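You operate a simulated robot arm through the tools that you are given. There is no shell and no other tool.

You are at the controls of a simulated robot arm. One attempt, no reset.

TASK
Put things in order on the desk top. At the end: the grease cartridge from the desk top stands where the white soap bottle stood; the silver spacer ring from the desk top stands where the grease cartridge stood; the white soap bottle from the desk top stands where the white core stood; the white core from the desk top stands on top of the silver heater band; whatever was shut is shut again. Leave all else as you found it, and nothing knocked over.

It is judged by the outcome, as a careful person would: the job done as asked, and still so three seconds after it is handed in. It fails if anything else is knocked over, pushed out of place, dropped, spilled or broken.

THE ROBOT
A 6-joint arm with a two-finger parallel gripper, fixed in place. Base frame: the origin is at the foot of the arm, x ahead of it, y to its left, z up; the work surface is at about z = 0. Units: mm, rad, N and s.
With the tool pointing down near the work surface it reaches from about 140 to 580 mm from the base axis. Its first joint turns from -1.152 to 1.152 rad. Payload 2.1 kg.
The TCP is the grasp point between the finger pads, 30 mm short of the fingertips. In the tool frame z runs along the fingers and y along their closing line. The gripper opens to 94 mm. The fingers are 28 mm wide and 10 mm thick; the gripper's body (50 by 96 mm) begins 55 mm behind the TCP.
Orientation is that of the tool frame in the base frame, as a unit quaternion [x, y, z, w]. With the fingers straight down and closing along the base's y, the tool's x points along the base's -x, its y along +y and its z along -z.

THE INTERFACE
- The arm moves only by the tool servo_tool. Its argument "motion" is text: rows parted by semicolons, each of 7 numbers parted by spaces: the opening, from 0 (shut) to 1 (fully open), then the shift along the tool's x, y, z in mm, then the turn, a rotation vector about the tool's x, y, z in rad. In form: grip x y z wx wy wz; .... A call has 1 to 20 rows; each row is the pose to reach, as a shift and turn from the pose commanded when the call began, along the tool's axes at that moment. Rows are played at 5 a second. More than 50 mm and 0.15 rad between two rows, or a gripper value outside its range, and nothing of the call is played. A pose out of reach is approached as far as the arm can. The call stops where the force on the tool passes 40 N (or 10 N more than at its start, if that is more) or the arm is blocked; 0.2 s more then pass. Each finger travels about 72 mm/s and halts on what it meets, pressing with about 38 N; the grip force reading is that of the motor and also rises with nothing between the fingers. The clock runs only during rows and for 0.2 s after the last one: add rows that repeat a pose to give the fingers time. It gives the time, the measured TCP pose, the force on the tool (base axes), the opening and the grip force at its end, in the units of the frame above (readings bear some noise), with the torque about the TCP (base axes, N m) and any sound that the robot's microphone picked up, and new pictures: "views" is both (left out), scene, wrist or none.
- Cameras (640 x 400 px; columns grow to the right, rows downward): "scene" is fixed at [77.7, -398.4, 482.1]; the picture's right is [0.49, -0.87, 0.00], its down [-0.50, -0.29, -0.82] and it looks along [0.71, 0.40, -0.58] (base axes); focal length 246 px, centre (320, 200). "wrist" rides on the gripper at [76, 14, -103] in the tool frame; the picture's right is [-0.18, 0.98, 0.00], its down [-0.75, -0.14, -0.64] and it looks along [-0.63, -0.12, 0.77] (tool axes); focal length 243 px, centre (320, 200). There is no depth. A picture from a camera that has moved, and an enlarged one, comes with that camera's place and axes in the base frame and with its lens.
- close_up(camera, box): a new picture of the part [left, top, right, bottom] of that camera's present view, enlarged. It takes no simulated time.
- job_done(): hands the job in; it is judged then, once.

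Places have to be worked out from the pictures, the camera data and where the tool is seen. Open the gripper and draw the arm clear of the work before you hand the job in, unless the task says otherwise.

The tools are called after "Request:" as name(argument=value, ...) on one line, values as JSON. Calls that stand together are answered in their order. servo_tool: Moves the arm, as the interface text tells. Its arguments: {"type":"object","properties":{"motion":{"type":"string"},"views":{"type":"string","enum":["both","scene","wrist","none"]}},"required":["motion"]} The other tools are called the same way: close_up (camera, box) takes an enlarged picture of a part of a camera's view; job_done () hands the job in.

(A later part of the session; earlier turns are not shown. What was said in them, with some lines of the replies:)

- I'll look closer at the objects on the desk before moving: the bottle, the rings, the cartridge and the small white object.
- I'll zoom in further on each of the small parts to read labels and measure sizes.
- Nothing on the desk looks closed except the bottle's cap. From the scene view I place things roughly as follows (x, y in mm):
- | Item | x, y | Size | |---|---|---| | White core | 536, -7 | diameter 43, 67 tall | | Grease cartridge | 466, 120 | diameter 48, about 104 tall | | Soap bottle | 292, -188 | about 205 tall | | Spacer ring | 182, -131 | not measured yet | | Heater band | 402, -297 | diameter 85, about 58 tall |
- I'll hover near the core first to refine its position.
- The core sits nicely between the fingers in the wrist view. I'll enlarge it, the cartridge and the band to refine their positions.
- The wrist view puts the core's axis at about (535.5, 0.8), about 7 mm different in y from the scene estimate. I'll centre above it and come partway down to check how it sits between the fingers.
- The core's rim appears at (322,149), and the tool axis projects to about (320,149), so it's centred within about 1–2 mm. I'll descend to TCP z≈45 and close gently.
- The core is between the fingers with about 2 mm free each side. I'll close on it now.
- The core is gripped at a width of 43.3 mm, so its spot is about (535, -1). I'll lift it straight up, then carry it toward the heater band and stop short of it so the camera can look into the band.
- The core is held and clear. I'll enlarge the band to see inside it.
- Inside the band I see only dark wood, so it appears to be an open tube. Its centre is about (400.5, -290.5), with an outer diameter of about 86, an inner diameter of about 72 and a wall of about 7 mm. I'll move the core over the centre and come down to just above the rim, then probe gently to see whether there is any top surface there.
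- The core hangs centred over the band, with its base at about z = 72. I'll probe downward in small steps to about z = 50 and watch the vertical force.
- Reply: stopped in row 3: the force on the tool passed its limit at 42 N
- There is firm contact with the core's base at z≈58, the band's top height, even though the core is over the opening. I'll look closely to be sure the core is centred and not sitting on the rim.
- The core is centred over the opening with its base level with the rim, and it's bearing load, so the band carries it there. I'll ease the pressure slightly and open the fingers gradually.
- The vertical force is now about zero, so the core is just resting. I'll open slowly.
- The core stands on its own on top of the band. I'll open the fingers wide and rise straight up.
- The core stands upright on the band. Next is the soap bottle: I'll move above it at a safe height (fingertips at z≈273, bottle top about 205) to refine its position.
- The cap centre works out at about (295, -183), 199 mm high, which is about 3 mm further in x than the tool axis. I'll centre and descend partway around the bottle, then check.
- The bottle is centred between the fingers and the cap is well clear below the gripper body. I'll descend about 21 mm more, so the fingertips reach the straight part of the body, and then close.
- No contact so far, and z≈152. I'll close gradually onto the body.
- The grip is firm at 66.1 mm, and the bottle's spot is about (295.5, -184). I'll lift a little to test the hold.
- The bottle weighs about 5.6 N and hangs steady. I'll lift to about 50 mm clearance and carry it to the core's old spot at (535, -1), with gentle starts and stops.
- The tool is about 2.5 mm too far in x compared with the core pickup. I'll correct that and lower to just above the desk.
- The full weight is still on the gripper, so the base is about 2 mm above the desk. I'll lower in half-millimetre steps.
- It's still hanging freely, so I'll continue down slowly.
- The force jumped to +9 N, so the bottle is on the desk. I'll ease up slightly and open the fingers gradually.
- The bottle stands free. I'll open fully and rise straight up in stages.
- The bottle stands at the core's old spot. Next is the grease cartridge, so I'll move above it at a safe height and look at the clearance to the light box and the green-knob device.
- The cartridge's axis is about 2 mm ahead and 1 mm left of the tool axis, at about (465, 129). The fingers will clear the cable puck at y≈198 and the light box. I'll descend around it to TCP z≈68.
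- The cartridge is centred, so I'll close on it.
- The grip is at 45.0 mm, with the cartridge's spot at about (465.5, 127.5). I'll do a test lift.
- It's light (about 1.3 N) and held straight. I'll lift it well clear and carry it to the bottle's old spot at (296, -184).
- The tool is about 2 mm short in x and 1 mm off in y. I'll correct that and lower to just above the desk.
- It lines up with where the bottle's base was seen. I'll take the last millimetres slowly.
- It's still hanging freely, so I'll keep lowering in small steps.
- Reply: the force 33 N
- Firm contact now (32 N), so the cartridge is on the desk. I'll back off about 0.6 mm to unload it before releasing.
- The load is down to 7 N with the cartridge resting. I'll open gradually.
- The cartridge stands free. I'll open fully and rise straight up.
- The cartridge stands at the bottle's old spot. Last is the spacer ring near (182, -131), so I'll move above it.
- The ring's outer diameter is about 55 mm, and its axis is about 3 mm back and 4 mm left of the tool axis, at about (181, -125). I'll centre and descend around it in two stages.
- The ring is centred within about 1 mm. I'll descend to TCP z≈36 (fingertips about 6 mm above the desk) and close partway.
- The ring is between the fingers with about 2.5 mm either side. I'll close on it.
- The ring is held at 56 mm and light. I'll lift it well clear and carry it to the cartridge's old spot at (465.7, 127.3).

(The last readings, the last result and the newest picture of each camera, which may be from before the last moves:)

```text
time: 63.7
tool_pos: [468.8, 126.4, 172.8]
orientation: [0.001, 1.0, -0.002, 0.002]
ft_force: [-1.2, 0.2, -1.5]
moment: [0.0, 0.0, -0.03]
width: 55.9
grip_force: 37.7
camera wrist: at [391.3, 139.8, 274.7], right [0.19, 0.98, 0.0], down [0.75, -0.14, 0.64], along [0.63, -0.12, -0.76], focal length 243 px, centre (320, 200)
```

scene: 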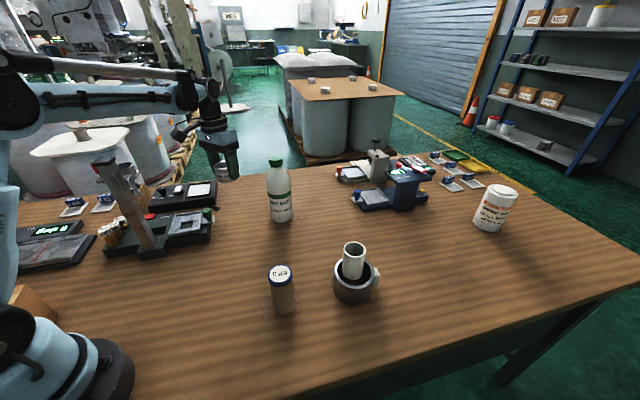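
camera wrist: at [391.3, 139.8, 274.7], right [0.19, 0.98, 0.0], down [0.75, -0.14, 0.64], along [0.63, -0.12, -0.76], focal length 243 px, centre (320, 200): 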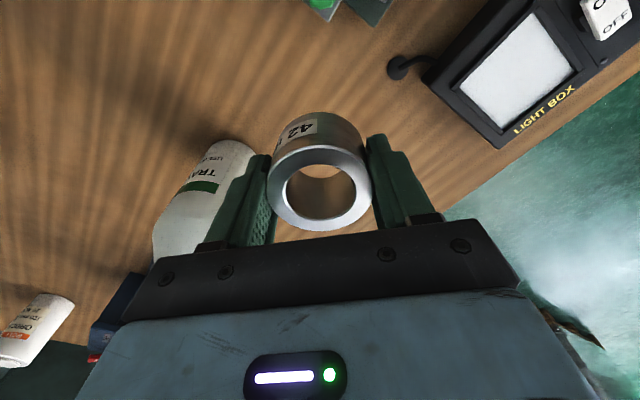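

The tool is about 2 mm too far in x and 1 mm short in y. I'll correct and lower to just above the desk.

Request:
servo_tool(motion="0.52 2 0.8 20 0 0 0; 0.52 2 0.8 50 0 0 0; 0.52 2 0.8 80 0 0 0; 0.52 2 0.8 105 0 0 0; 0.52 2 0.8 122 0 0 0; 0.52 2 0.8 130 0 0 0; 0.52 2 0.8 131.5 0 0 0; 0.52 2 0.8 131.5 0 0 0", views="both")

Request:
close_up(camera="scene", box=[170, 130, 290, 240])

```text
time: 65.5
tool_pos: [465.4, 126.4, 41.1]
orientation: [0.002, 1.0, -0.002, 0.001]
ft_force: [-0.6, 0.2, -1.9]
moment: [0.0, 0.01, 0.01]
width: 55.9
grip_force: 38.0
camera wrist: at [389.5, 141.1, 142.8], right [0.18, 0.98, 0.0], down [0.75, -0.14, 0.64], along [0.63, -0.12, -0.76], focal length 243 px, centre (320, 200)
```

scene: 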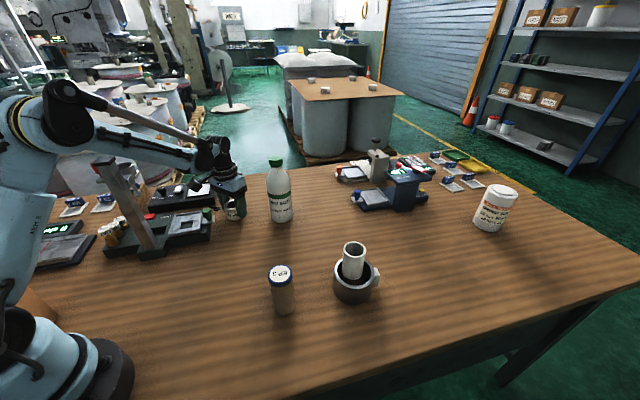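
wrist: 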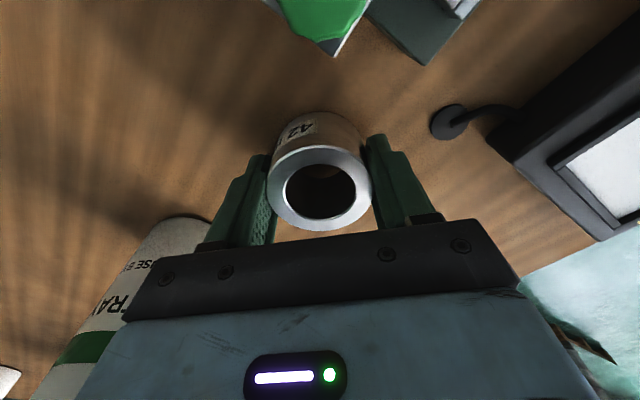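

```text
3.64 times, centred on (230, 185) of scene
camera zoom: at [77.7, -398.4, 482.1], right [0.49, -0.87, 0.0], down [-0.5, -0.29, -0.82], along [0.71, 0.4, -0.58], focal length 893 px, centre (647, 254)
```

zoom: 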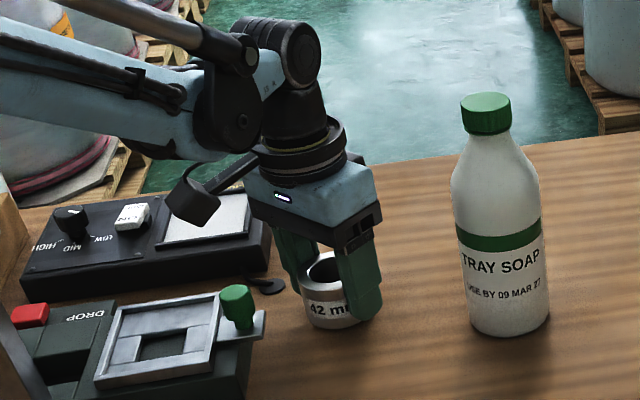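

The ring is about 4 mm above the cartridge's old spot. I'll lower in small steps until it touches.

Request:
servo_tool(motion="0.52 0 0 1 0 0 0; 0.52 0 0 2 0 0 0; 0.52 0 0 2.8 0 0 0; 0.52 0 0 2.8 0 0 0", views="none")

```text
time: 66.5
tool_pos: [464.5, 126.3, 36.8]
orientation: [0.001, 1.0, -0.002, 0.001]
ft_force: [-0.2, -0.2, -1.2]
moment: [-0.01, 0.01, 0.01]
width: 55.6
grip_force: 38.0
```

Request:
servo_tool(motion="0.52 0 0 0.3 0 0 0; 0.52 0 0 0.6 0 0 0; 0.52 0 0 0.6 0 0 0", views="none")

```text
time: 67.3
tool_pos: [465.3, 126.5, 37.4]
orientation: [0.001, 1.0, -0.002, 0.002]
ft_force: [0.0, -0.4, -1.8]
moment: [-0.03, -0.02, -0.02]
width: 55.9
grip_force: 37.6
```

Request:
servo_tool(motion="0.52 0 0 0.3 0 0 0; 0.52 0 0 0.6 0 0 0; 0.52 0 0 0.6 0 0 0", views="none")

```text
time: 68.1
tool_pos: [464.9, 126.6, 37.0]
orientation: [0.001, 1.0, -0.002, 0.001]
ft_force: [4.3, -1.1, 8.3]
moment: [0.05, 0.1, -0.02]
width: 56.0
grip_force: 37.1
```

The force rose to +8 N, so the ring is on the desk. I'll ease up a hair and open gradually.

Request:
servo_tool(motion="0.52 0 0 -0.2 0 0 0; 0.58 0 0 -0.2 0 0 0; 0.62 0 0 -0.2 0 0 0; 0.66 0 0 -0.2 0 0 0; 0.66 0 0 -0.2 0 0 0", views="both")

```text
time: 69.3
tool_pos: [465.4, 125.8, 36.0]
orientation: [0.001, 1.0, -0.002, 0.002]
ft_force: [0.1, -0.1, -0.8]
moment: [-0.03, -0.01, -0.02]
width: 61.8
grip_force: 0.0
camera wrist: at [388.4, 140.4, 139.5], right [0.18, 0.98, 0.0], down [0.75, -0.14, 0.64], along [0.63, -0.12, -0.76], focal length 243 px, centre (320, 200)
```

scene: 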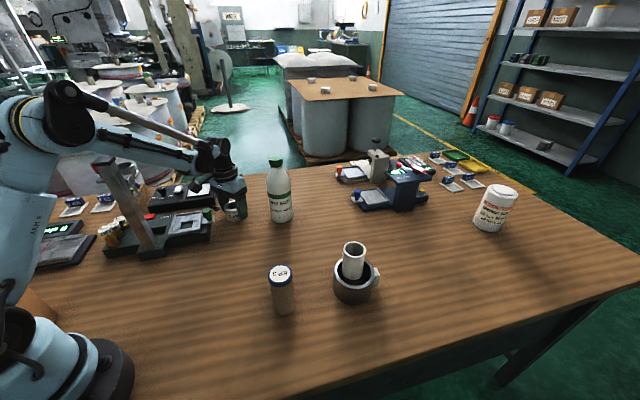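
wrist: 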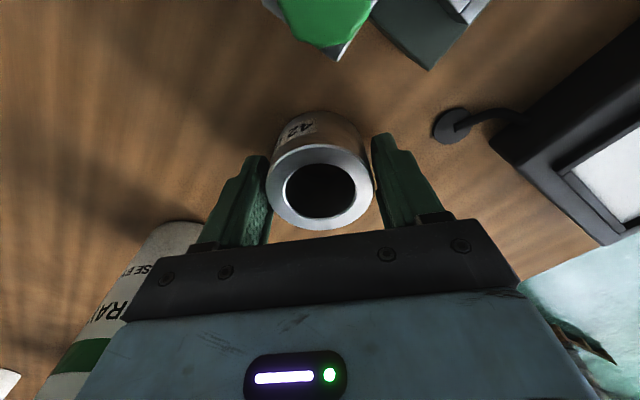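

The ring stands free at the cartridge's old spot. I'll open a bit more and rise straight up.

Request:
servo_tool(motion="0.72 0 0 0 0 0 0; 0.8 0 0 0 0 0 0; 0.8 0 0 -8 0 0 0; 0.8 0 0 -30 0 0 0; 0.8 0 0 -65 0 0 0; 0.8 0 0 -105 0 0 0; 0.9 0 0 -145 0 0 0; 1 0 0 -185 0 0 0; 1 0 0 -220 0 0 0; 1 0 0 -220 0 0 0", views="both")

Request:
close_up(camera="scene", box=[170, 140, 310, 240])

Request:
close_up(camera="scene", box=[230, 220, 410, 340])

```text
time: 71.5
tool_pos: [466.7, 126.8, 259.2]
orientation: [0.001, 1.0, -0.002, 0.002]
ft_force: [0.9, -0.1, -0.1]
moment: [-0.03, 0.03, -0.02]
width: 93.9
grip_force: 0.1
camera wrist: at [389.6, 140.9, 361.4], right [0.18, 0.98, 0.0], down [0.75, -0.14, 0.64], along [0.63, -0.12, -0.76], focal length 243 px, centre (320, 200)
```

scene: 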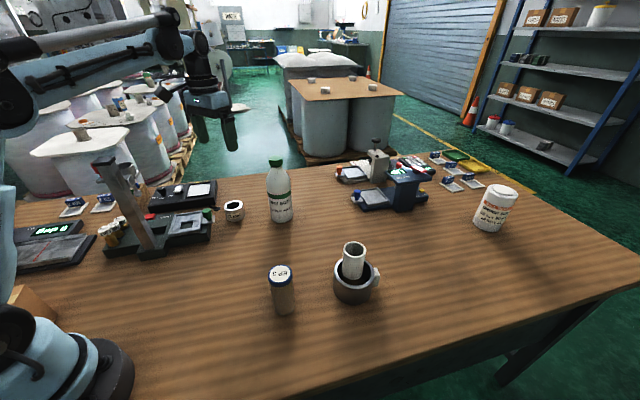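
wrist: 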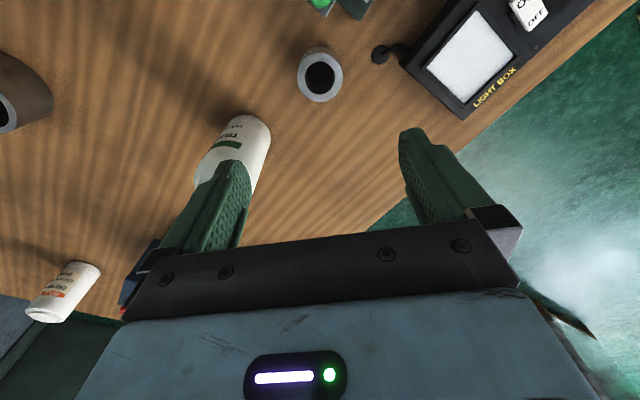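

```text
4.00 times, centred on (240, 190) of scene
camera zoom: at [77.7, -398.4, 482.1], right [0.49, -0.87, 0.0], down [-0.5, -0.29, -0.82], along [0.71, 0.4, -0.58], focal length 982 px, centre (640, 240)
```

zoom: 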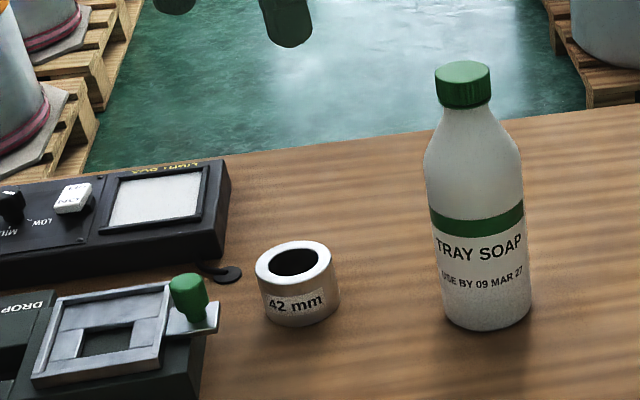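

```text
3.33 times, centred on (320, 280) of scene
camera zoom: at [77.7, -398.4, 482.1], right [0.49, -0.87, 0.0], down [-0.5, -0.29, -0.82], along [0.71, 0.4, -0.58], focal length 818 px, centre (320, -67)
```

zoom: 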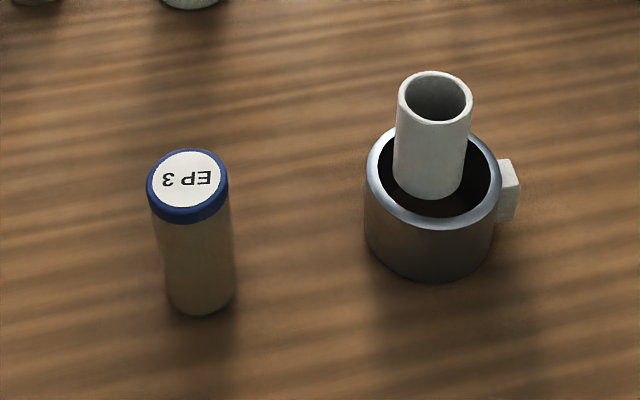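

All four items are in place: ring at the cartridge's spot, cartridge at the bottle's spot, bottle at the core's spot, core upright on the band. I'll draw the arm back to a clear, high position and make a final check.

Request:
servo_tool(motion="1 0 0 -30 0 0 0; 1 10 -10 -60 0 0 0; 1 35 -32 -70 0 0 0; 1 65 -60 -70 0 0 0; 1 95 -88 -70 0 0 0; 1 125 -116 -70 0 0 0; 1 150 -138 -70 0 0 0; 1 160 -147 -70 0 0 0; 1 160 -147 -70 0 0 0; 1 160 -147 -70 0 0 0", views="both")

Request:
close_up(camera="scene", box=[0, 140, 320, 340])

Request:
close_up(camera="scene", box=[230, 140, 550, 340])

```text
time: 73.7
tool_pos: [303.9, -17.8, 328.3]
orientation: [0.002, 1.0, -0.002, 0.001]
ft_force: [0.5, -0.5, -0.7]
moment: [0.02, 0.01, -0.01]
width: 94.0
grip_force: 0.0
camera wrist: at [227.7, -4.9, 430.3], right [0.19, 0.98, 0.0], down [0.75, -0.14, 0.64], along [0.63, -0.12, -0.76], focal length 243 px, centre (320, 200)
```

scene: 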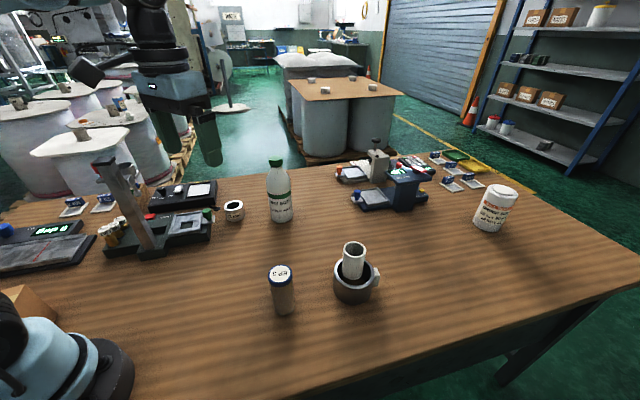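
wrist: 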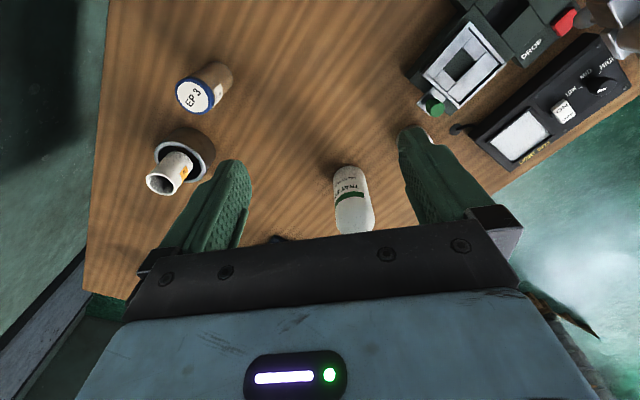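

```text
2.00 times, centred on (160, 240) of scene
camera zoom: at [77.7, -398.4, 482.1], right [0.49, -0.87, 0.0], down [-0.5, -0.29, -0.82], along [0.71, 0.4, -0.58], focal length 491 px, centre (640, 120)
```

zoom: 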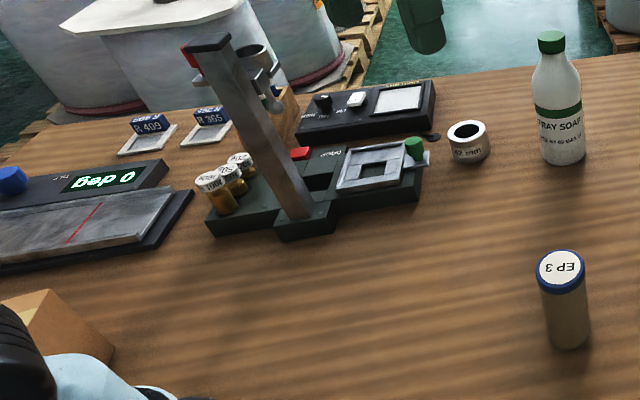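

```text
2.00 times, centred on (390, 240) of scene
camera zoom: at [77.7, -398.4, 482.1], right [0.49, -0.87, 0.0], down [-0.5, -0.29, -0.82], along [0.71, 0.4, -0.58], focal length 491 px, centre (180, 120)
```

zoom: 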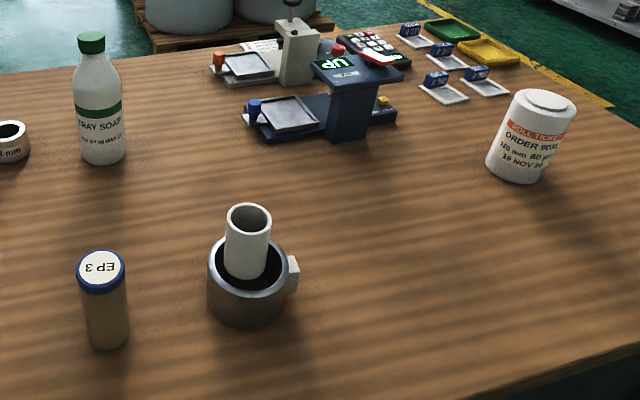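

All four items stand upright in their asked places. The other equipment on the desk looks as it did at the start, and nothing had to be opened or shut. The gripper is open and the arm is clear, so I'm handing the job in.

Request:
job_done()

```text
The job is handed in.
```

The job is done and handed in; I haven't seen a verdict. In the last pictures, all four items stand upright in the places you asked for, within a few millimetres by my measurements:

- **Grease cartridge:** stands where the white soap bottle stood.
- **Silver spacer ring:** stands where the grease cartridge stood.
- **White soap bottle:** stands where the white core stood, with its cap on.
- **White core:** stands centred on top of the silver heater band.

The heater band looks like an open tube wider than the core. When I lowered the core over the opening, it met firm support at rim height. It stayed there after I let go and was still in place in the final picture.

Nothing was knocked over, and the rest of the desk looks as it did at the start. I opened nothing, so there was nothing to shut again. The gripper is open and the arm is drawn clear of the work.
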